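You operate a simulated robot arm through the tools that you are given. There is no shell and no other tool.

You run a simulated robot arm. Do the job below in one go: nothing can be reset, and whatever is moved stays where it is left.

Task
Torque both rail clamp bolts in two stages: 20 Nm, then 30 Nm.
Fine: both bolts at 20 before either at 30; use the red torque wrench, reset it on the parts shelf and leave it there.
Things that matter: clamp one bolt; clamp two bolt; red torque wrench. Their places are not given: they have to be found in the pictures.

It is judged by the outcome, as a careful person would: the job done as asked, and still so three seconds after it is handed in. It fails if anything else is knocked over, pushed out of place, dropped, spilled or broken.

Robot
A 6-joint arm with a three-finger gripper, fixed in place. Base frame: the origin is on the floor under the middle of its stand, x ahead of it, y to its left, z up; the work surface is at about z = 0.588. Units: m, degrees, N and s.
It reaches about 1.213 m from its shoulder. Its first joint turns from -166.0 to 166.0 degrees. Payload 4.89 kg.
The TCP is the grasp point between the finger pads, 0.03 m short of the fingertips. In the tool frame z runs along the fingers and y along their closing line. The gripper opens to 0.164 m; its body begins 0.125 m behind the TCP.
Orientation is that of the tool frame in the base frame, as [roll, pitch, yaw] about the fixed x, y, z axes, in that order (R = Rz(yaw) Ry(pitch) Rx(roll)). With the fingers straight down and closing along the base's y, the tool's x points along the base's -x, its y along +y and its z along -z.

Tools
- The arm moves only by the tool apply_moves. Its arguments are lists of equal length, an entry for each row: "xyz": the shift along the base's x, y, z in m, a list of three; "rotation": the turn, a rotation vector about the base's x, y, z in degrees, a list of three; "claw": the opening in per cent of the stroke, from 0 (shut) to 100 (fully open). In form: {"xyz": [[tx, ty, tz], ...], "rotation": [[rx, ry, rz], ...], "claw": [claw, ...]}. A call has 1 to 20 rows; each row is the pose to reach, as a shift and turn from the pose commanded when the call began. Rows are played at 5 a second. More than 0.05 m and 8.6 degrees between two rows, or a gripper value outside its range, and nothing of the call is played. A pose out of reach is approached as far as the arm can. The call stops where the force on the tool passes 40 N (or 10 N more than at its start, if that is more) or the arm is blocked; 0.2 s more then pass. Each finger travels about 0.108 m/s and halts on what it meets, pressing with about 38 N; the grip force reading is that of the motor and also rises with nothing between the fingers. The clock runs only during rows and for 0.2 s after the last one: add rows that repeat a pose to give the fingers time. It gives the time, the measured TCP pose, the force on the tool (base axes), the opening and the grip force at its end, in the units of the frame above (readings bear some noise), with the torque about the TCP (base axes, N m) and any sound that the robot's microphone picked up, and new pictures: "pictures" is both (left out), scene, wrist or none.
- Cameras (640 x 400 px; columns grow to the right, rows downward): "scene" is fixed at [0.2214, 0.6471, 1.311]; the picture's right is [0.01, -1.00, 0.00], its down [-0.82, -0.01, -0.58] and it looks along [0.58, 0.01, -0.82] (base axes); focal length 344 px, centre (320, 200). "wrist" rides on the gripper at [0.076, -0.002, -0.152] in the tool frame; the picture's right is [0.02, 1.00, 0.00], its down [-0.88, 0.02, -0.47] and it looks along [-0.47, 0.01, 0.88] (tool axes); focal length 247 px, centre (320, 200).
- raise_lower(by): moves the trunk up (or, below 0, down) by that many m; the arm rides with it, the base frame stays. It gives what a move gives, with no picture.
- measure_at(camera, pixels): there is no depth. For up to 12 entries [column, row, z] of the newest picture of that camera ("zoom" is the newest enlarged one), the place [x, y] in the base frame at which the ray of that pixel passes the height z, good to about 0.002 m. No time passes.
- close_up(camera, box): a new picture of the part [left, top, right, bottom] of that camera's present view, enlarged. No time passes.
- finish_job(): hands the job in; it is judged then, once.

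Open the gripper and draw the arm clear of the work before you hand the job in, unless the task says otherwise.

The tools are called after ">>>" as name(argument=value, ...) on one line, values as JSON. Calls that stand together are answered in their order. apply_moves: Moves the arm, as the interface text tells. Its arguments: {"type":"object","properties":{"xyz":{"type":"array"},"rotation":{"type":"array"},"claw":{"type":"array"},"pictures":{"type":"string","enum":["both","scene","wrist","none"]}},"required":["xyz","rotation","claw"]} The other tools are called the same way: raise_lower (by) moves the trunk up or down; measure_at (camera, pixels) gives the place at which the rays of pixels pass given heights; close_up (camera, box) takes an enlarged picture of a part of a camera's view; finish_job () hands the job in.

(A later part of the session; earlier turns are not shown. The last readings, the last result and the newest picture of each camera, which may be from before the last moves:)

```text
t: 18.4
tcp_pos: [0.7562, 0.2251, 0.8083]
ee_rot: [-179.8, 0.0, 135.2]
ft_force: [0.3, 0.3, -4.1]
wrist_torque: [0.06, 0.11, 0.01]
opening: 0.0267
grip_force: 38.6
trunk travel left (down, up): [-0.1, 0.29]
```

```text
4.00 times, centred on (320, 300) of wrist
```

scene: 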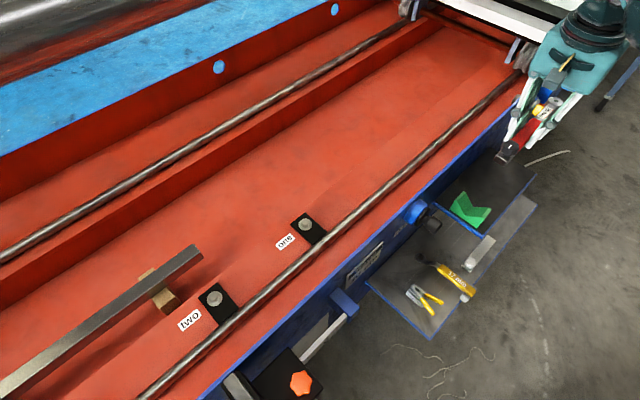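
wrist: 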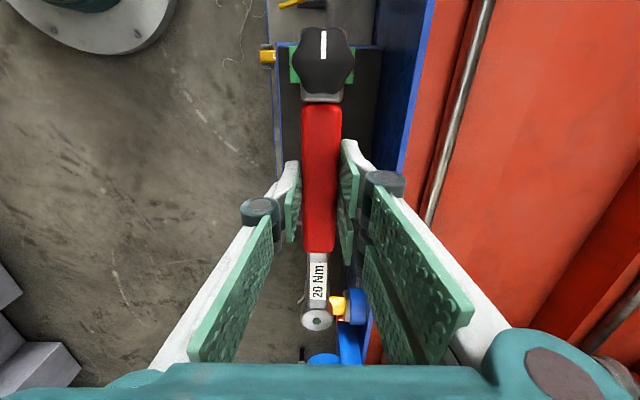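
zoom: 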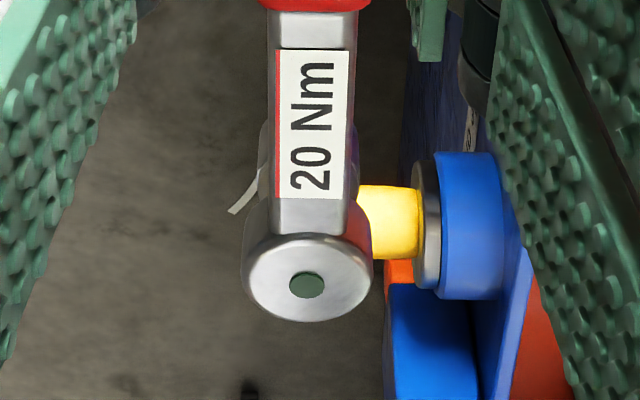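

The head centre is about 0.140 m from the TCP along the tool's -x. I carry the wrench at this height toward bolt one while turning positively (first 168° of about 235°).

>>> apply_moves(xyz=[[0, 0.017, 0.01], [0.001, 0.034, 0.02], [0.002, 0.051, 0.02], [0.003, 0.068, 0.02], [0.004, 0.085, 0.02], [0.005, 0.102, 0.02], [0.006, 0.119, 0.02], [0.007, 0.136, 0.02], [0.008, 0.153, 0.02], [0.009, 0.17, 0.02], [0.01, 0.187, 0.02], [0.011, 0.204, 0.02], [0.012, 0.221, 0.02], [0.013, 0.238, 0.02], [0.014, 0.255, 0.02], [0.015, 0.272, 0.02], [0.016, 0.289, 0.02], [0.017, 0.306, 0.02], [0.018, 0.323, 0.02], [0.019, 0.34, 0.02]], rotation=[[0, 0, 8.4], [0, 0, 16.8], [0, 0, 25.2], [0, 0, 33.6], [0, 0, 42], [0, 0, 50.4], [0, 0, 58.8], [0, 0, 67.2], [0, 0, 75.6], [0, 0, 84], [0, 0, 92.4], [0, 0, 100.8], [0, 0, 109.2], [0, 0, 117.6], [0, 0, 126], [0, 0, 134.4], [0, 0, 142.8], [0, 0, 151.2], [0, 0, 159.6], [0, 0, 168]], claw=[0, 0, 0, 0, 0, 0, 0, 0, 0, 0, 0, 0, 0, 0, 0, 0, 0, 0, 0, 0])

```text
t: 22.6
tcp_pos: [0.7747, 0.5652, 0.828]
ee_rot: [-179.9, 0.0, -56.6]
ft_force: [0.0, -0.6, -3.4]
wrist_torque: [-0.02, -0.04, -0.02]
opening: 0.0267
grip_force: 37.9
trunk travel left (down, up): [-0.1, 0.29]
```

scene: 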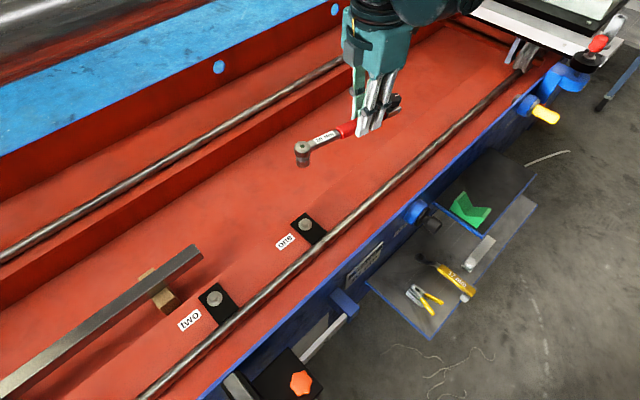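
wrist: 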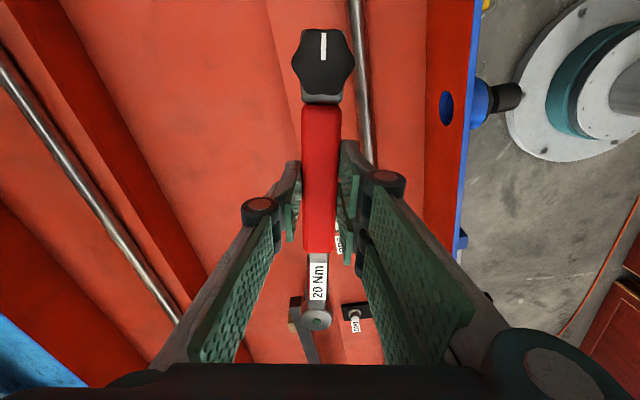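

The wrench head with its socket is visible in the scene at (303,152). I enlarge it to see the socket shape.

>>> close_up(camera="scene", box=[280, 120, 360, 180])

>>> close_up(camera="wrist", box=[270, 270, 400, 350])

```text
6.67 times, centred on (320, 150) of scene
```

zoom: 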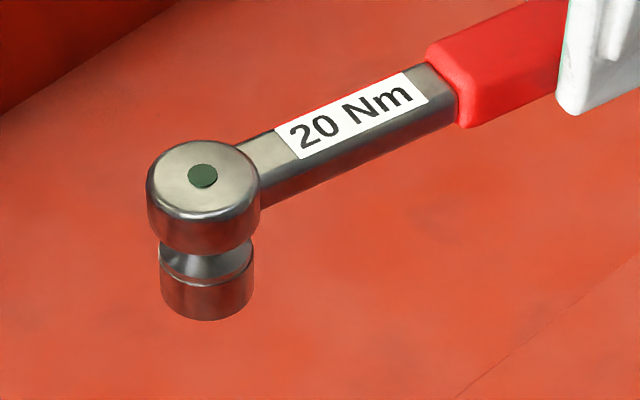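

```text
4.92 times, centred on (335, 310) of wrist
```

zoom: 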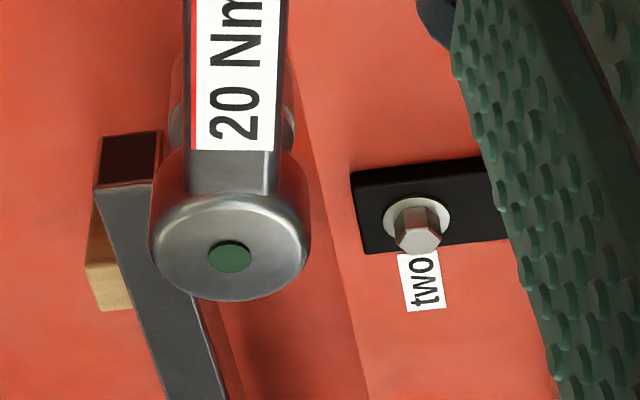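

The socket is round and hangs below the head. I bring the wrench to φ=5° (handle pointing toward +x from bolt one) with the socket above bolt one, at TCP z≈0.71.

>>> apply_moves(xyz=[[0.001, 0.017, 0], [0.002, 0.034, 0], [0.003, 0.051, 0], [0.004, 0.068, 0], [0.005, 0.085, 0], [0.006, 0.102, 0], [0.006, 0.119, 0], [0.0068, 0.135, 0], [0.0068, 0.135, -0.03], [0.0068, 0.135, -0.06], [0.0068, 0.135, -0.09], [0.0068, 0.135, -0.118], [0.0068, 0.135, -0.118]], rotation=[[0, 0, 7.7], [0, 0, 15.4], [0, 0, 23.1], [0, 0, 30.8], [0, 0, 38.5], [0, 0, 46.2], [0, 0, 53.9], [0, 0, 61.6], [0, 0, 61.6], [0, 0, 61.6], [0, 0, 61.6], [0, 0, 61.6], [0, 0, 61.6]], claw=[0, 0, 0, 0, 0, 0, 0, 0, 0, 0, 0, 0, 0])

>>> close_up(camera="scene", box=[265, 165, 365, 245])

>>> close_up(camera="wrist", box=[260, 260, 380, 360])

```text
t: 25.4
tcp_pos: [0.782, 0.6996, 0.7094]
ee_rot: [-179.8, 0.0, 4.9]
ft_force: [-0.1, -0.2, -3.5]
wrist_torque: [0.03, -0.1, -0.01]
opening: 0.0268
grip_force: 37.5
trunk travel left (down, up): [-0.1, 0.29]
```

scene: 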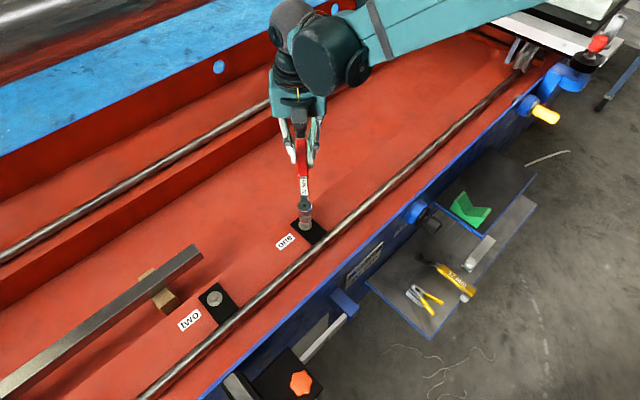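
wrist: 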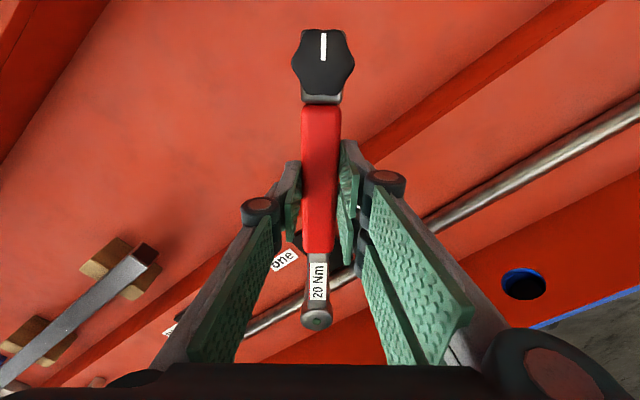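

```text
5.00 times, centred on (315, 205) of scene
```

zoom: 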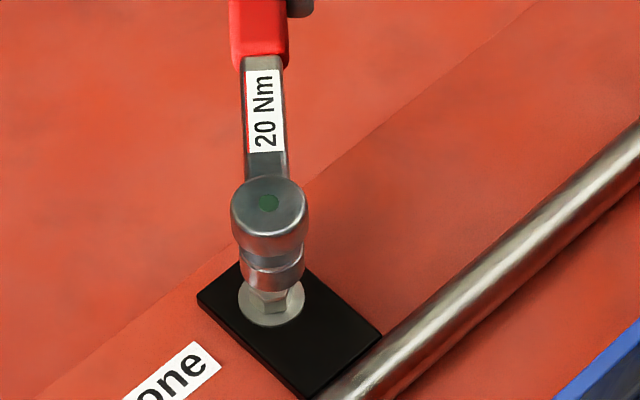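

```text
4.00 times, centred on (320, 310) of wrist
```

zoom: 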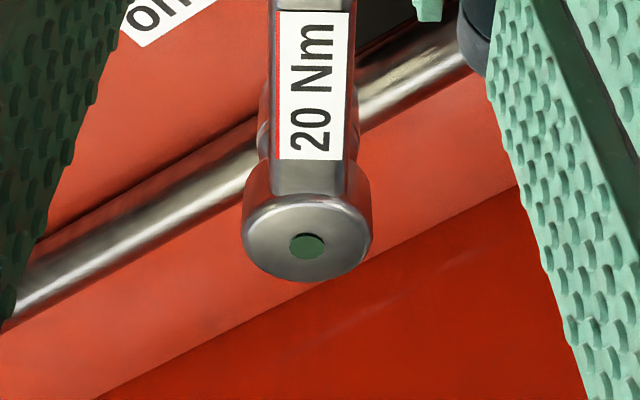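

The socket hovers about 4 cm over bolt one. I measure the head-top centre in the scene at (304.6,206) to compare with the bolt at (0.642,0.688).

>>> measure_at(camera="scene", pixels=[[304.6, 206, 0.7], [304.6, 206, 0.706], [304.6, 206, 0.71], [304.7, 222, 0.66], [304.7, 222, 0.665]])

>>> measure_at(camera="wrist", pixels=[[316.8, 320.5, 0.7], [316.8, 320.5, 0.706], [316.8, 320.5, 0.71]])

```text
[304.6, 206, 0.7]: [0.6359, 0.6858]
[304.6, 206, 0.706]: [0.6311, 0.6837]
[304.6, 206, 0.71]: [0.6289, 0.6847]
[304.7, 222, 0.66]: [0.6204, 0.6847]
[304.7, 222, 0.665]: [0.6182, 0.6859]
```

```text
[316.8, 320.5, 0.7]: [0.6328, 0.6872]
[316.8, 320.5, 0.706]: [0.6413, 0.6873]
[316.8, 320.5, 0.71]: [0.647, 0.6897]
```

Combining views, the head centre is near (0.635,0.6865), i.e. 7 mm short of the bolt in x. I shift +7 mm x, +1.5 mm y and lower by 20 mm, then compare again.

>>> apply_moves(xyz=[[0.007, 0.0015, 0], [0.007, 0.0015, -0.01], [0.007, 0.0015, -0.02], [0.007, 0.0015, -0.02]], rotation=[[0, 0, 0], [0, 0, 0], [0, 0, 0], [0, 0, 0]], claw=[0, 0, 0, 0], pictures="scene")

>>> close_up(camera="scene", box=[280, 190, 340, 240])

```text
t: 26.4
tcp_pos: [0.7894, 0.7006, 0.69]
ee_rot: [-179.9, 0.0, 4.8]
ft_force: [0.7, 0.0, -3.6]
wrist_torque: [0.01, -0.14, -0.03]
opening: 0.0268
grip_force: 38.5
trunk travel left (down, up): [-0.1, 0.29]
```

scene: 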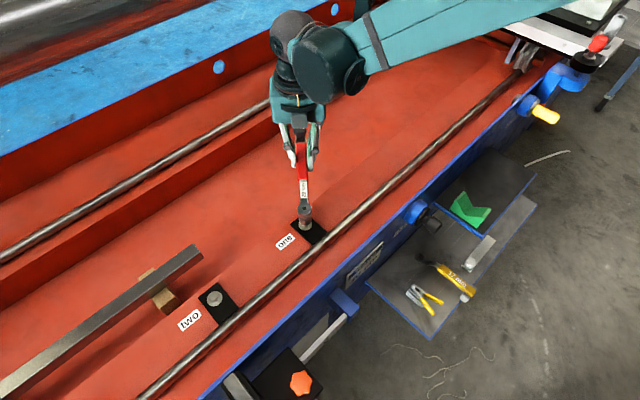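

```text
8.00 times, centred on (310, 215) of scene
```

zoom: 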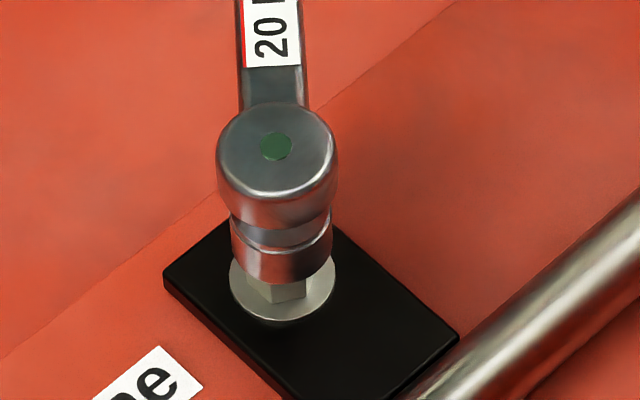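

I enlarge the socket/bolt area further to judge the alignment from the rim ellipses.

>>> close_up(camera="scene", box=[293, 203, 318, 230])

```text
14.81 times, centred on (306, 216) of scene
```

zoom: 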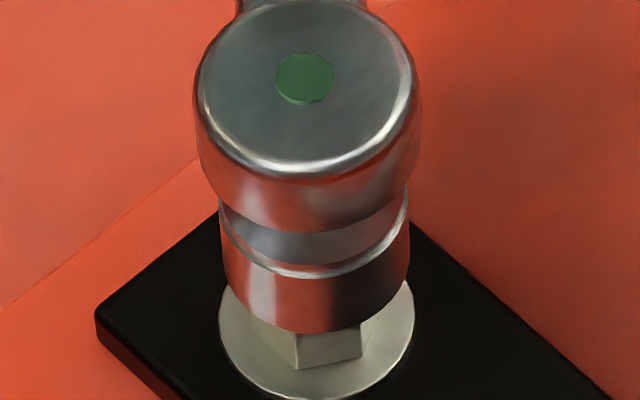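

I measure the rim centres: head top (305,207.9), socket bottom (305.8,219.8), washer (305.8,223.3) at their likely heights.

>>> measure_at(camera="scene", pixels=[[305, 207.9, 0.68], [305, 207.9, 0.69], [305.8, 219.8, 0.63], [305.8, 219.8, 0.64], [305.8, 223.3, 0.6], [305.8, 223.3, 0.605], [305.8, 223.3, 0.61]])

```text
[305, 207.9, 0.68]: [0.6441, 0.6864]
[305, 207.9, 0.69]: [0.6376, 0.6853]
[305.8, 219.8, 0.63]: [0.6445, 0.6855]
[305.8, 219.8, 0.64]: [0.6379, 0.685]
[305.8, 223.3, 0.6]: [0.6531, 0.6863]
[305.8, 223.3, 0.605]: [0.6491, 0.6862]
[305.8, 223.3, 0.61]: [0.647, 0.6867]
```

By scene-only comparison the socket is about 7–10 mm short of the washer in x. I shift +8 mm in x and lower 10 mm, then compare again.

>>> apply_moves(xyz=[[0.004, 0, 0], [0.008, 0, 0], [0.008, 0, -0.005], [0.008, 0, -0.01], [0.008, 0, -0.01]], rotation=[[0, 0, 0], [0, 0, 0], [0, 0, 0], [0, 0, 0], [0, 0, 0]], claw=[0, 0, 0, 0, 0], pictures="scene")

>>> close_up(camera="scene", box=[293, 205, 318, 230])

```text
t: 27.6
tcp_pos: [0.7975, 0.703, 0.6799]
ee_rot: [-179.8, 0.1, 4.8]
ft_force: [-0.1, -0.9, -2.9]
wrist_torque: [0.0, -0.12, -0.03]
opening: 0.0266
grip_force: 37.7
trunk travel left (down, up): [-0.1, 0.29]
```

scene: 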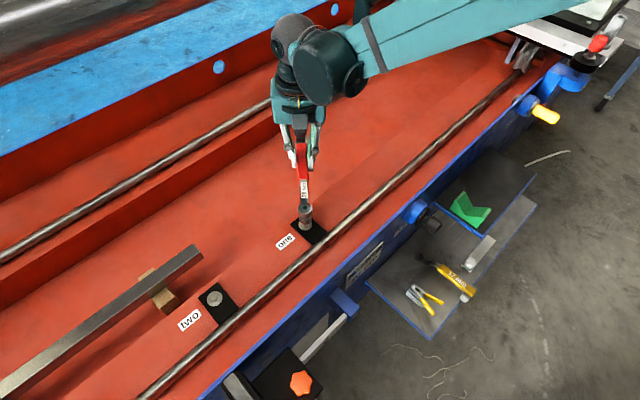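

```text
16.00 times, centred on (306, 218) of scene
```

zoom: 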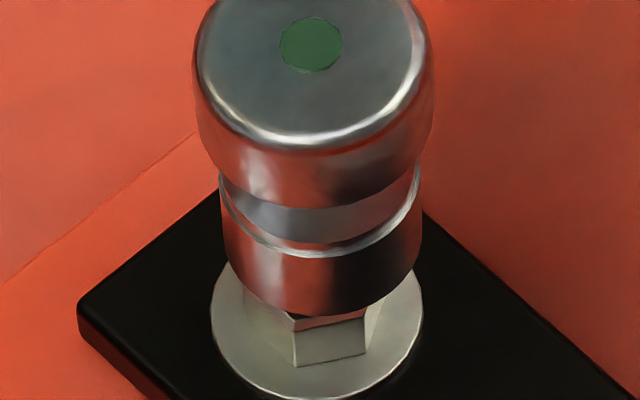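

Now the hex top edge shows just under the rim; socket centre (321,234), washer centre (317,302) in the enlargement, nearly aligned. I nudge +1.5 mm x, +0.5 mm y and lower another 6 mm.

>>> apply_moves(xyz=[[0.0015, 0.0005, -0.003], [0.0015, 0.0005, -0.006], [0.0015, 0.0005, -0.006]], rotation=[[0, 0, 0], [0, 0, 0], [0, 0, 0]], claw=[0, 0, 0], pictures="scene")

>>> close_up(camera="scene", box=[293, 205, 318, 230])

```text
t: 28.4
tcp_pos: [0.7979, 0.7017, 0.6752]
ee_rot: [-179.9, 0.0, 4.8]
ft_force: [-0.4, 0.5, -3.2]
wrist_torque: [-0.01, -0.11, -0.03]
opening: 0.0266
grip_force: 37.3
trunk travel left (down, up): [-0.1, 0.29]
```

scene: 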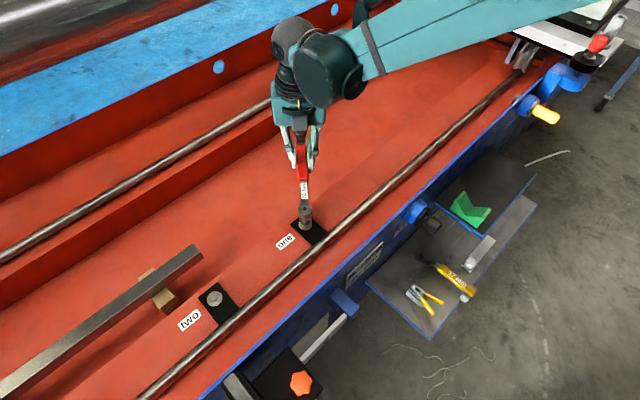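

```text
16.00 times, centred on (306, 218) of scene
```

zoom: 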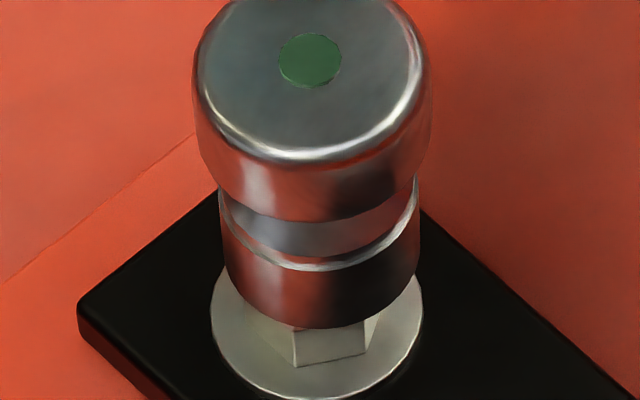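

The socket is now just above the hex, aligned within about 1 mm. I lower in 2 mm steps, watching the force for contact.

>>> apply_moves(xyz=[[0.0005, 0.0003, -0.002], [0.0005, 0.0003, -0.004], [0.0005, 0.0003, -0.006], [0.0005, 0.0003, -0.008]], rotation=[[0, 0, 0], [0, 0, 0], [0, 0, 0], [0, 0, 0]], claw=[0, 0, 0, 0], pictures="scene")

>>> close_up(camera="scene", box=[293, 205, 318, 230])

```text
t: 29.4
tcp_pos: [0.7984, 0.7026, 0.6662]
ee_rot: [-179.9, 0.0, 4.9]
ft_force: [-3.1, 3.8, 4.8]
wrist_torque: [0.26, 1.41, -0.57]
opening: 0.0266
grip_force: 38.6
trunk travel left (down, up): [-0.1, 0.29]
```

scene: 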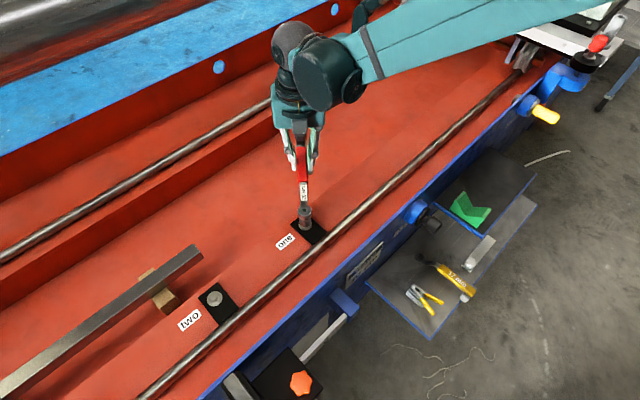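

```text
16.00 times, centred on (306, 218) of scene
```

zoom: 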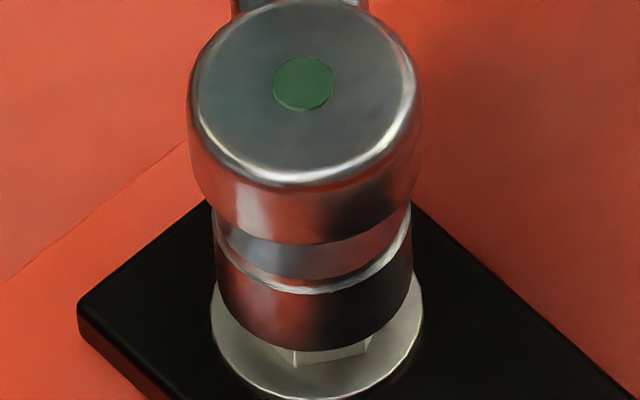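

Contact: about 8 N upward at the head, with the rim about at the hex top – not seated yet. I pivot about the bolt axis by -9° in small steps, keeping this light pressure, to let the hex line up.

>>> apply_moves(xyz=[[0.0004, -0.0077, 0], [0.0005, -0.0154, 0], [0.0001, -0.023, 0]], rotation=[[0, 0, -3], [0, 0, -6], [0, 0, -9]], claw=[0, 0, 0], pictures="scene")

>>> close_up(camera="scene", box=[293, 205, 318, 230])

```text
t: 30.2
tcp_pos: [0.799, 0.6786, 0.6672]
ee_rot: [-179.8, 0.0, -4.2]
ft_force: [-5.1, -0.5, 0.2]
wrist_torque: [0.05, 0.95, 0.12]
opening: 0.0265
grip_force: 38.3
trunk travel left (down, up): [-0.1, 0.29]
```

scene: 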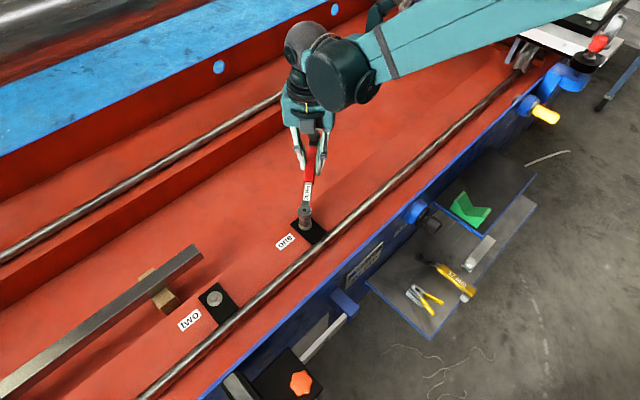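

```text
16.00 times, centred on (306, 218) of scene
```

zoom: 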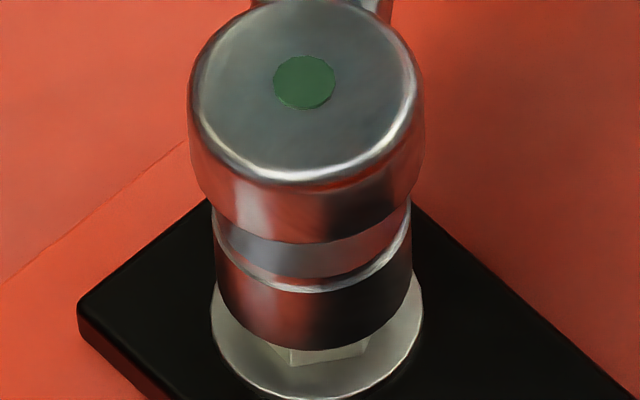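

The rim is at about the hex top, y slightly too far left (socket centre x≈312 vs washer 317 in the enlargement). I move -0.6 mm in y and press down gently 2 mm more to see whether it drops on.

>>> apply_moves(xyz=[[0, -0.0006, 0], [0, -0.0006, -0.001], [0, -0.0006, -0.002], [0, -0.0006, -0.003]], rotation=[[0, 0, 0], [0, 0, 0], [0, 0, 0], [0, 0, 0]], claw=[0, 0, 0, 0], pictures="scene")

>>> close_up(camera="scene", box=[293, 205, 318, 230])

```text
t: 31.2
tcp_pos: [0.799, 0.6789, 0.6632]
ee_rot: [-179.8, 0.0, -4.1]
ft_force: [1.1, 4.9, 5.8]
wrist_torque: [0.38, 1.19, -0.72]
opening: 0.0267
grip_force: 37.4
trunk travel left (down, up): [-0.1, 0.29]
```

scene: 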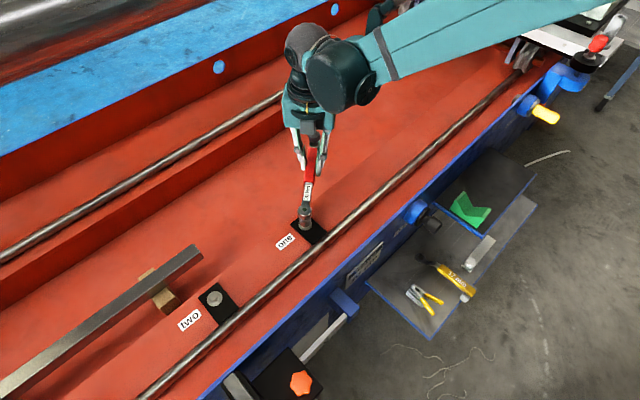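

```text
16.00 times, centred on (306, 218) of scene
```

zoom: 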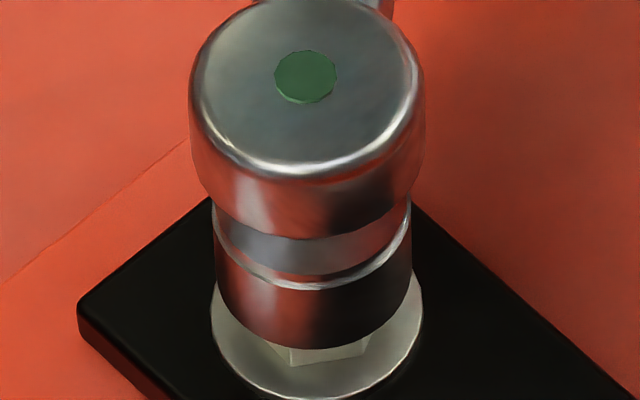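

It rests on top of the hex without dropping (fz +5.8 N). I lift 6 mm to break contact and re-check the free alignment.

>>> apply_moves(xyz=[[0, 0, 0.004], [0, 0, 0.008], [0, 0, 0.008]], rotation=[[0, 0, 0], [0, 0, 0], [0, 0, 0]], claw=[0, 0, 0], pictures="both")

>>> close_up(camera="scene", box=[293, 205, 318, 230])

>>> close_up(camera="wrist", box=[270, 250, 370, 350])

```text
t: 32.0
tcp_pos: [0.7992, 0.679, 0.6711]
ee_rot: [-179.9, -0.1, -4.0]
ft_force: [-0.3, 0.0, -3.6]
wrist_torque: [0.02, -0.14, -0.03]
opening: 0.0266
grip_force: 37.8
trunk travel left (down, up): [-0.1, 0.29]
```

scene: 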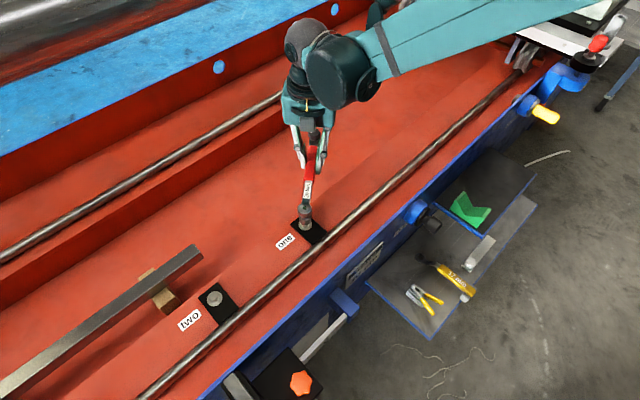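
wrist: 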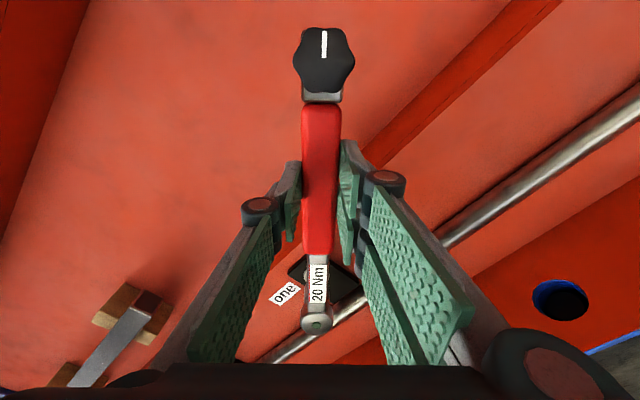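

```text
16.00 times, centred on (306, 218) of scene
```

zoom: 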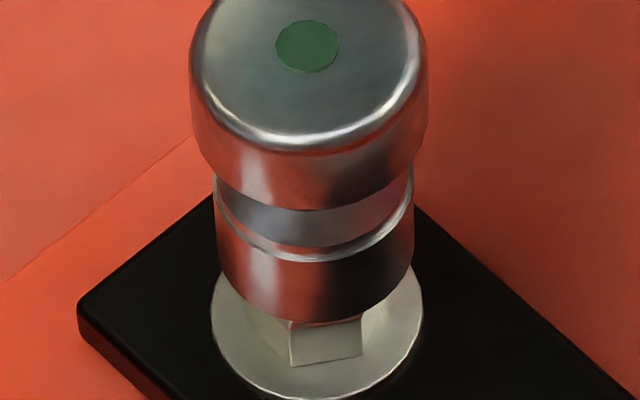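

```text
4.00 times, centred on (320, 300) of wrist
```

zoom: 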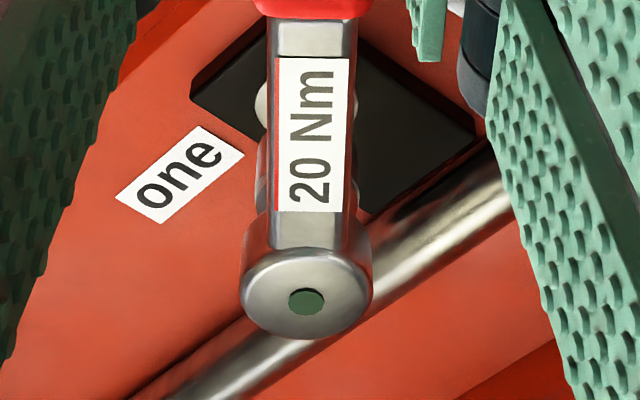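

In free air the socket is laterally aligned, but the wrench pitched about 1.5° head-up in the grip (head row moved 321→325). I correct by tilting the gripper -1.5° about y, and turn to φ≈+9.5° about the bolt axis, where the hex flats would line up.

>>> apply_moves(xyz=[[0, 0.01, 0.002], [-0.0005, 0.018, 0.002], [-0.001, 0.026, 0.002], [-0.0018, 0.0342, 0.002], [-0.0018, 0.0342, 0.002]], rotation=[[0, -0.4, 3.5], [0, -0.8, 7], [0.1, -1.2, 10.5], [0.15, -1.5, 13.5], [0.15, -1.5, 13.5]], claw=[0, 0, 0, 0, 0], pictures="both")

>>> close_up(camera="scene", box=[293, 205, 318, 230])

```text
t: 33.2
tcp_pos: [0.7974, 0.7132, 0.6741]
ee_rot: [-179.8, -1.5, 9.3]
ft_force: [-0.5, -0.2, -3.4]
wrist_torque: [0.0, -0.1, 0.0]
opening: 0.0265
grip_force: 38.2
trunk travel left (down, up): [-0.1, 0.29]
```

scene: 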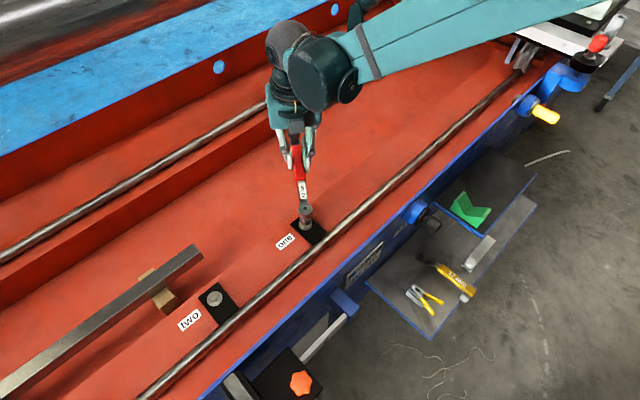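
wrist: 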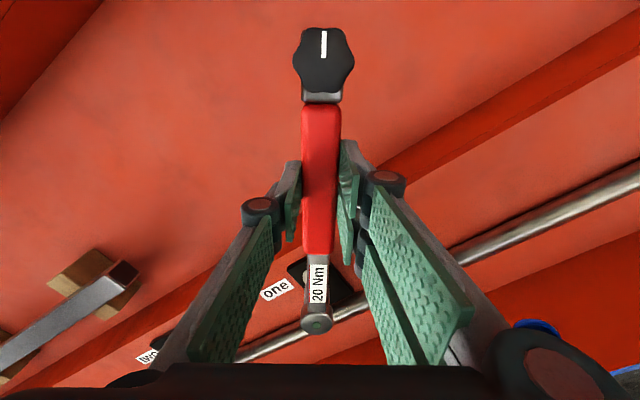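

```text
16.00 times, centred on (306, 218) of scene
```

zoom: 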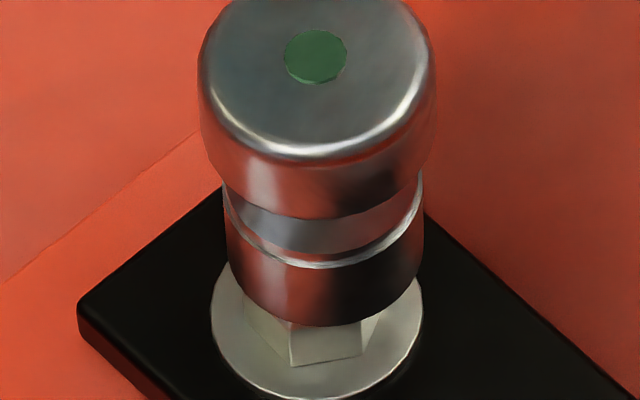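

The socket centre is ~8 px right of the washer centre in the enlargement (≈1.2 mm). I shift +1.2 mm in y and lower in small steps by 8 mm.

>>> apply_moves(xyz=[[0, 0.0012, 0], [0, 0.0012, -0.002], [0, 0.0012, -0.004], [0, 0.0012, -0.006], [0, 0.0012, -0.008]], rotation=[[0, 0, 0], [0, 0, 0], [0, 0, 0], [0, 0, 0], [0, 0, 0]], claw=[0, 0, 0, 0, 0], pictures="scene")

>>> close_up(camera="scene", box=[293, 205, 318, 230])

```text
t: 34.4
tcp_pos: [0.7973, 0.7143, 0.6663]
ee_rot: [-179.8, -1.5, 9.3]
ft_force: [-4.0, 0.6, 6.0]
wrist_torque: [-0.06, 1.47, -0.19]
opening: 0.0267
grip_force: 38.3
trunk travel left (down, up): [-0.1, 0.29]
```

scene: 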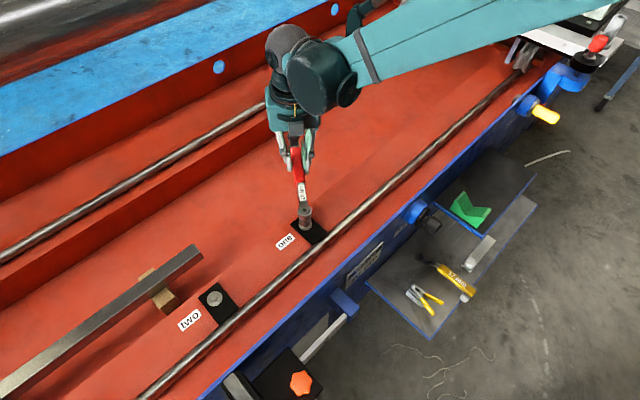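

```text
16.00 times, centred on (306, 218) of scene
```

zoom: 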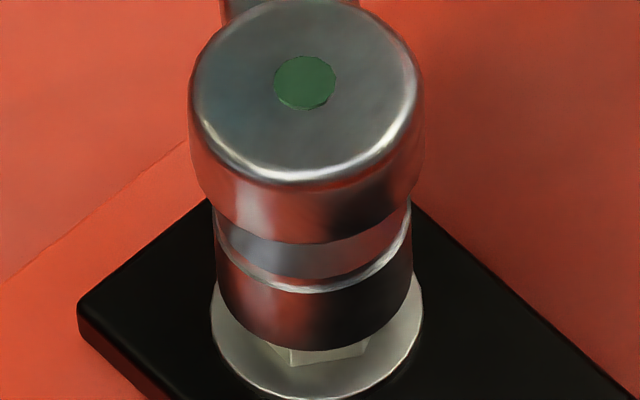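

The rim again settles at the same place (centre x≈312, rim y≈350 in the enlargement), so it may be seated on the hex already. I test by pivoting -9° about the bolt axis and watching the torque and hex corner.

>>> apply_moves(xyz=[[0.0011, -0.0076, 0], [0.0017, -0.0153, 0], [0.0019, -0.023, 0]], rotation=[[0, 0, -3], [0, 0, -6], [0, 0, -9]], claw=[0, 0, 0], pictures="scene")

>>> close_up(camera="scene", box=[293, 205, 318, 230])

```text
t: 35.2
tcp_pos: [0.7982, 0.6912, 0.6645]
ee_rot: [-179.7, -1.5, 0.4]
ft_force: [-7.8, 0.4, 2.9]
wrist_torque: [0.09, 1.22, -0.04]
opening: 0.0264
grip_force: 37.5
trunk travel left (down, up): [-0.1, 0.29]
```

scene: 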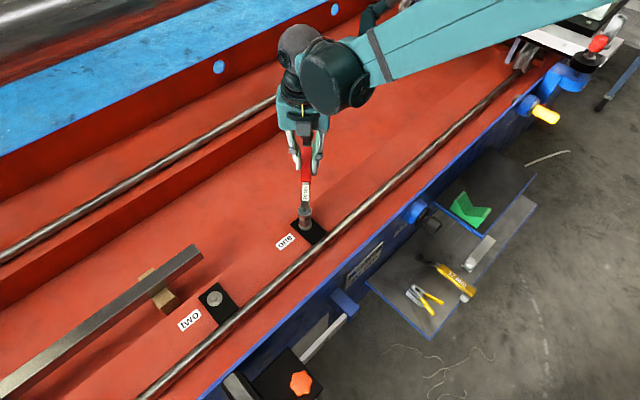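

```text
16.00 times, centred on (306, 218) of scene
```

zoom: 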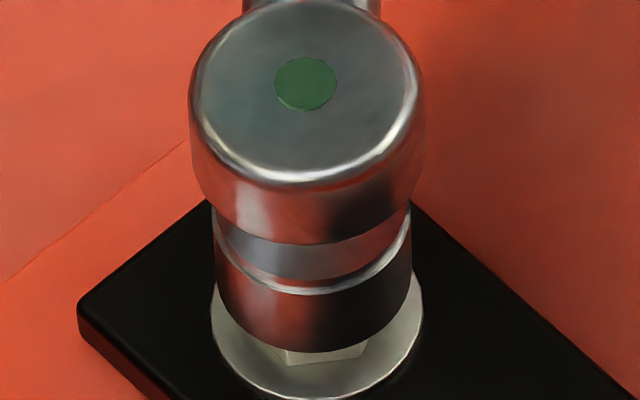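

Lateral force x rises to -7.8 N, so the socket is being held by the hex. I look closely at the visible hex edge and rim to judge engagement.

>>> close_up(camera="scene", box=[298, 220, 314, 230])

```text
16.00 times, centred on (306, 225) of scene
```

zoom: 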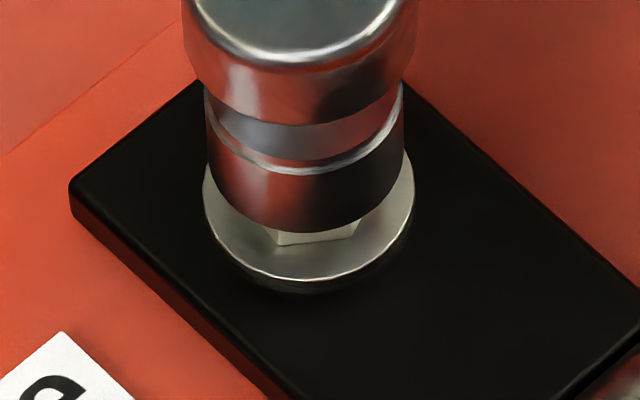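

The hex corner has turned about 6° with the wrench, so the socket is driving the bolt. I relieve the x force by 1.2 mm and continue clockwise by 9° about the bolt.

>>> apply_moves(xyz=[[-0.0012, 0, 0], [-0.0013, -0.0077, 0], [-0.0021, -0.0153, 0], [-0.0034, -0.0229, 0]], rotation=[[0, 0, 0], [0, 0, -3], [0, 0, -6], [0, 0, -9]], claw=[0, 0, 0, 0], pictures="scene")

>>> close_up(camera="scene", box=[298, 220, 314, 230])

```text
t: 36.2
tcp_pos: [0.7975, 0.6677, 0.6645]
ee_rot: [-179.7, -1.6, -8.7]
ft_force: [12.6, -2.5, 1.3]
wrist_torque: [0.04, 0.01, 0.07]
opening: 0.0267
grip_force: 38.2
trunk travel left (down, up): [-0.1, 0.29]
```

scene: 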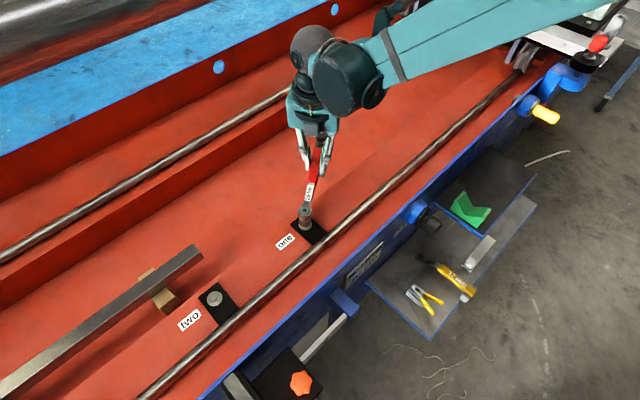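

```text
16.00 times, centred on (306, 225) of scene
```

zoom: 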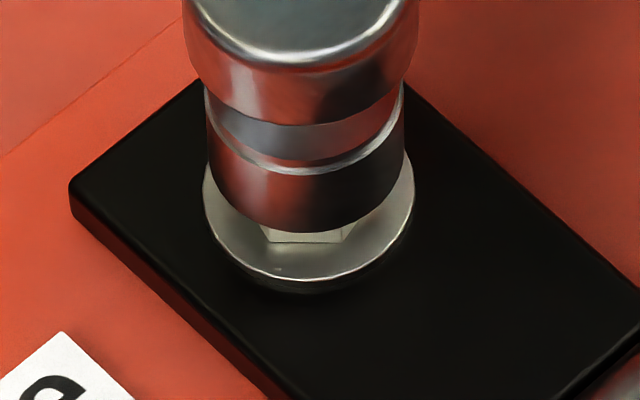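

The hex is turning with the wrench (corners now near -33°/+29°), still with little torque; the x force shows I over-corrected by ~1 mm. I re-centre and continue clockwise another 18°.

>>> apply_moves(xyz=[[0.001, -0.0001, 0], [-0.0004, -0.0077, 0], [-0.0021, -0.0152, 0], [-0.0043, -0.0226, 0], [-0.0068, -0.0299, 0], [-0.0097, -0.037, 0], [-0.013, -0.044, 0]], rotation=[[0, 0, 0], [0, 0, -3], [0, 0, -6], [0, 0, -9], [0, 0, -12], [0, 0, -15], [0, 0, -18]], claw=[0, 0, 0, 0, 0, 0, 0], pictures="scene")

>>> close_up(camera="scene", box=[298, 220, 314, 230])

```text
t: 37.8
tcp_pos: [0.7829, 0.6237, 0.6653]
ee_rot: [-179.8, -1.6, -26.7]
ft_force: [5.6, -5.6, 5.4]
wrist_torque: [0.15, 0.85, 0.55]
opening: 0.0267
grip_force: 38.1
trunk travel left (down, up): [-0.1, 0.29]
```

scene: 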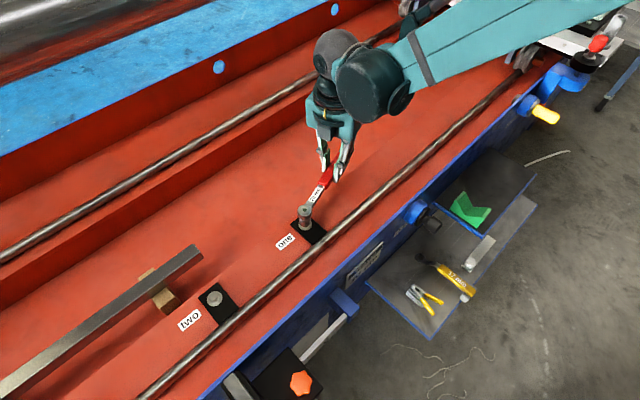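

```text
16.00 times, centred on (306, 225) of scene
```

zoom: 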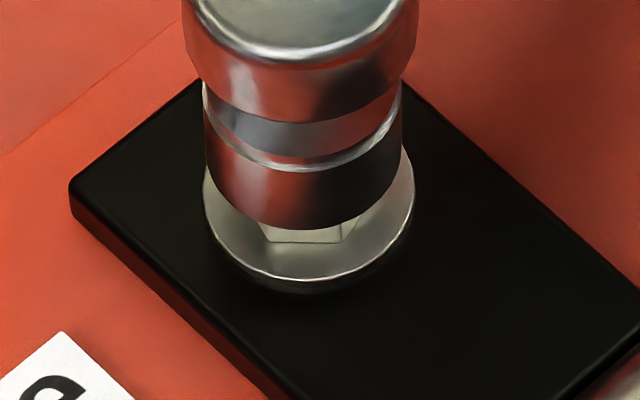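

The hex did not turn in this pass, so the socket is sliding on the hex top, not engaged. The handle is now ~5° from the hex corner direction; I continue clockwise 8° in 2° steps with the same light pressure to see if it drops in.

>>> apply_moves(xyz=[[-0.0019, -0.0048, 0], [-0.0044, -0.0092, 0], [-0.0071, -0.0136, 0], [-0.0099, -0.0179, 0]], rotation=[[0, 0, -2], [0, 0, -4], [0, 0, -6], [0, 0, -8]], claw=[0, 0, 0, 0], pictures="scene")

>>> close_up(camera="scene", box=[298, 216, 314, 226])

```text
t: 38.8
tcp_pos: [0.7717, 0.6065, 0.6673]
ee_rot: [-179.9, -1.5, -34.8]
ft_force: [1.8, -5.4, 0.5]
wrist_torque: [-0.05, 0.31, 0.63]
opening: 0.0266
grip_force: 37.9
trunk travel left (down, up): [-0.1, 0.29]
```

scene: 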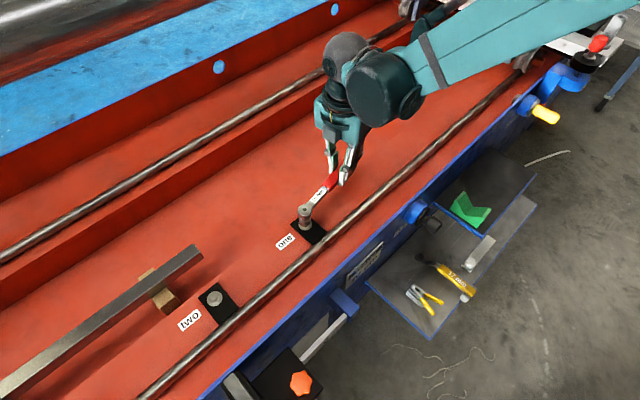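

```text
16.00 times, centred on (306, 221) of scene
```

zoom: 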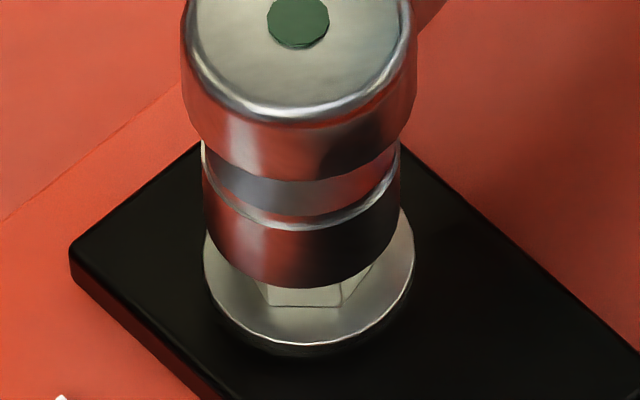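

Still no drop-in, and the socket is now riding higher on one side. I lift 3 cm and move the wrench away 6 cm in +x so the bolt can be seen unobstructed.

>>> apply_moves(xyz=[[0, 0, 0.01], [0, 0, 0.03], [0.03, 0, 0.04], [0.06, -0.01, 0.04], [0.06, -0.01, 0.04]], rotation=[[0, 0, 0], [0, 0, 0], [0, 0, 0], [0, 0, 0], [0, 0, 0]], claw=[0, 0, 0, 0, 0], pictures="both")

>>> close_up(camera="scene", box=[293, 212, 318, 232])

>>> close_up(camera="wrist", box=[260, 250, 380, 360])

```text
t: 40.0
tcp_pos: [0.8332, 0.5961, 0.7036]
ee_rot: [-179.8, -1.5, -34.7]
ft_force: [-1.3, -0.7, -3.7]
wrist_torque: [-0.1, -0.12, -0.02]
opening: 0.0267
grip_force: 38.4
trunk travel left (down, up): [-0.1, 0.29]
```

scene: 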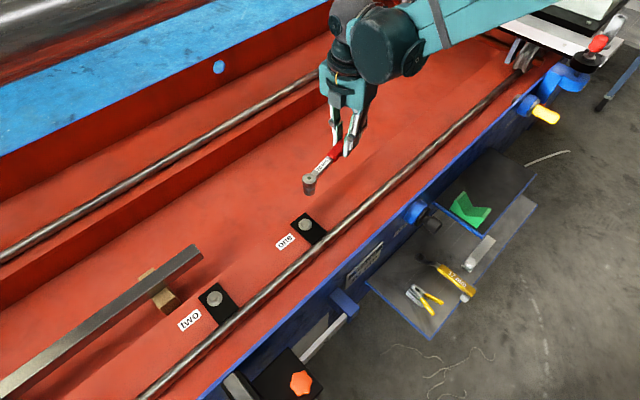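
wrist: 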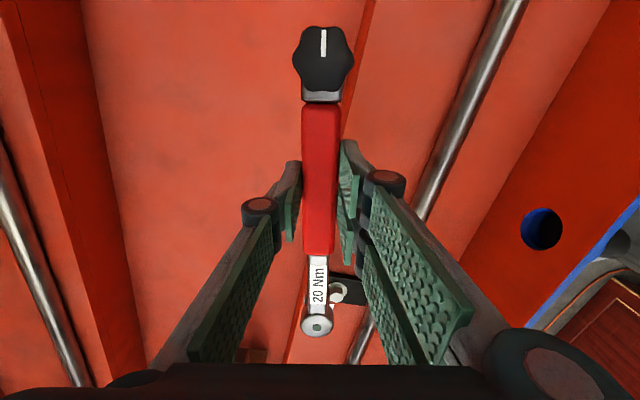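

```text
16.00 times, centred on (306, 222) of scene
```

zoom: 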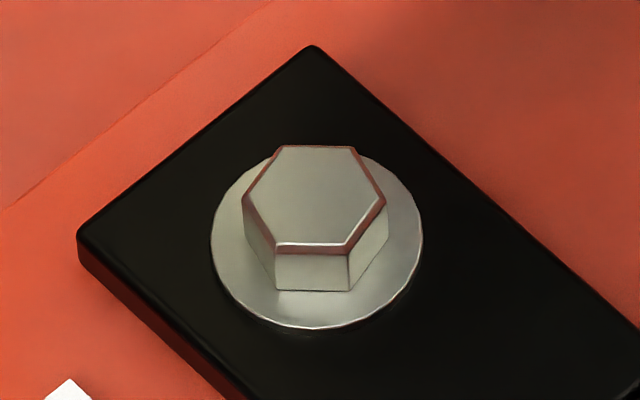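

```text
3.64 times, centred on (320, 305) of wrist
```

zoom: 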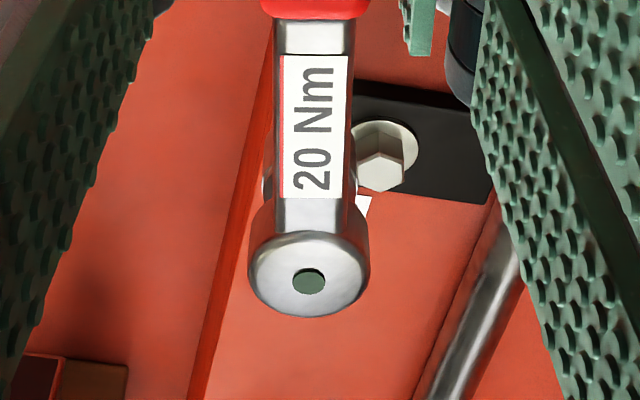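

Now the bolt is clearly visible: hex top centre at px (305.16,221.8), flats exactly facing ±x, so hex corners are at 30° mod 60. The wrench has pitched ~2.5° head-up in the grip in total; I add -1° tilt and go to φ=0° over the bolt at z≈0.676 to try seating there.

>>> apply_moves(xyz=[[-0.006, 0.019, 0], [-0.013, 0.038, 0], [-0.02, 0.057, 0], [-0.027, 0.076, 0], [-0.0344, 0.094, 0], [-0.0344, 0.094, -0.014], [-0.0344, 0.094, -0.027], [-0.0344, 0.094, -0.027]], rotation=[[0, -0.2, 7], [-0.1, -0.4, 14], [-0.2, -0.6, 21], [-0.25, -0.8, 28], [-0.3, -0.97, 34.7], [-0.3, -0.97, 34.7], [-0.3, -0.97, 34.7], [-0.3, -0.97, 34.7]], claw=[0, 0, 0, 0, 0, 0, 0, 0], pictures="both")

>>> close_up(camera="scene", box=[295, 205, 315, 229])

>>> close_up(camera="wrist", box=[260, 250, 380, 360])

```text
t: 41.8
tcp_pos: [0.7979, 0.6912, 0.6777]
ee_rot: [-179.7, -2.5, 0.1]
ft_force: [0.0, -0.2, -3.1]
wrist_torque: [0.0, -0.1, 0.02]
opening: 0.0268
grip_force: 38.3
trunk travel left (down, up): [-0.1, 0.29]
```

scene: 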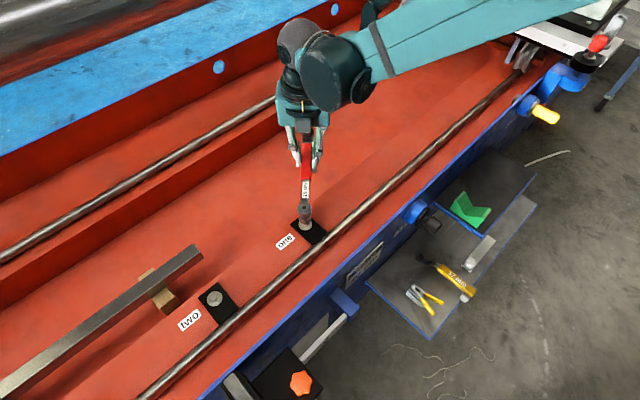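
wrist: 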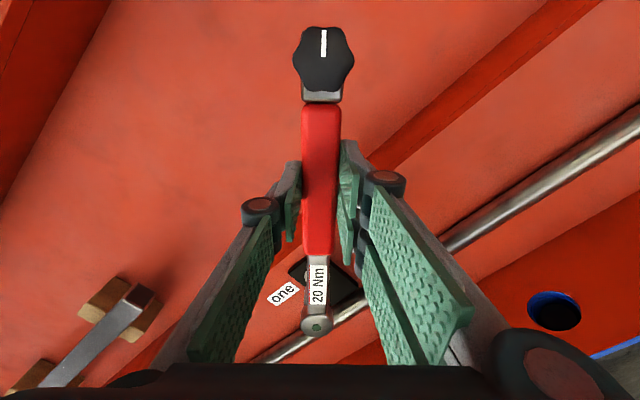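

```text
16.00 times, centred on (305, 217) of scene
```

zoom: 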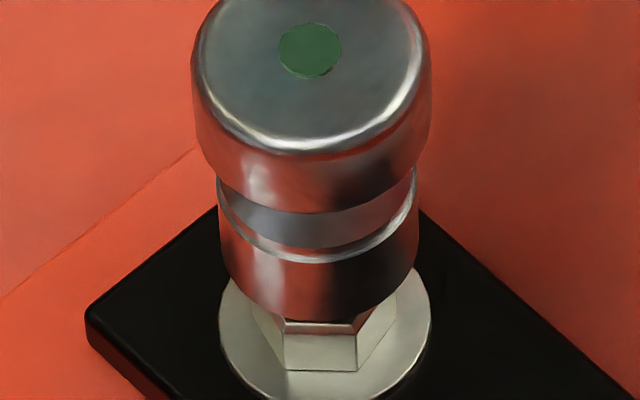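

```text
3.64 times, centred on (320, 305) of wrist
```

zoom: 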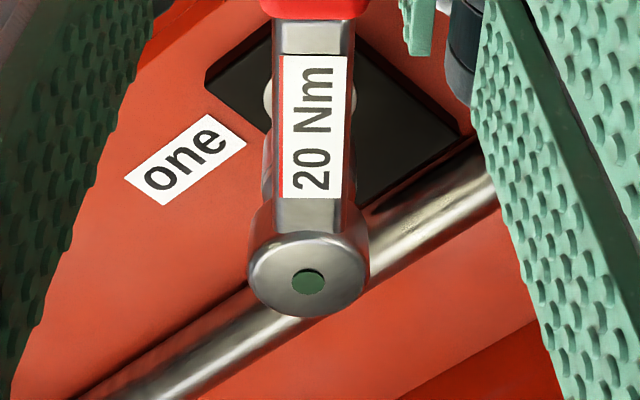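

The socket is centred on the hex in y (centre ≈321 vs expected ≈320) and at φ=0° it's parallel with a hex flat. I lower 5 mm and re-check.

>>> apply_moves(xyz=[[0, 0, -0.003], [0, 0, -0.006], [0, 0, -0.006]], rotation=[[0, 0, 0], [0, 0, 0], [0, 0, 0]], claw=[0, 0, 0], pictures="scene")

>>> close_up(camera="scene", box=[295, 205, 315, 229])

```text
t: 42.6
tcp_pos: [0.7985, 0.6904, 0.6721]
ee_rot: [-180.0, -2.4, 0.2]
ft_force: [0.3, -0.2, -4.0]
wrist_torque: [0.0, -0.13, 0.02]
opening: 0.0265
grip_force: 38.5
trunk travel left (down, up): [-0.1, 0.29]
```

scene: 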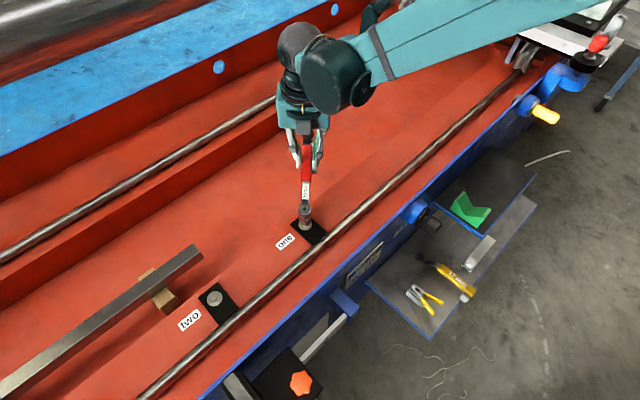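

```text
16.00 times, centred on (305, 217) of scene
```

zoom: 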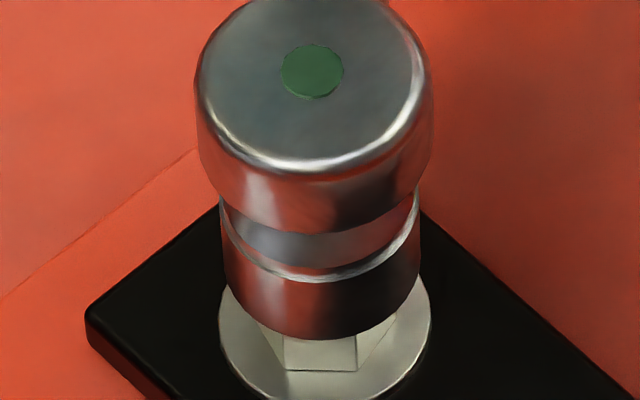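

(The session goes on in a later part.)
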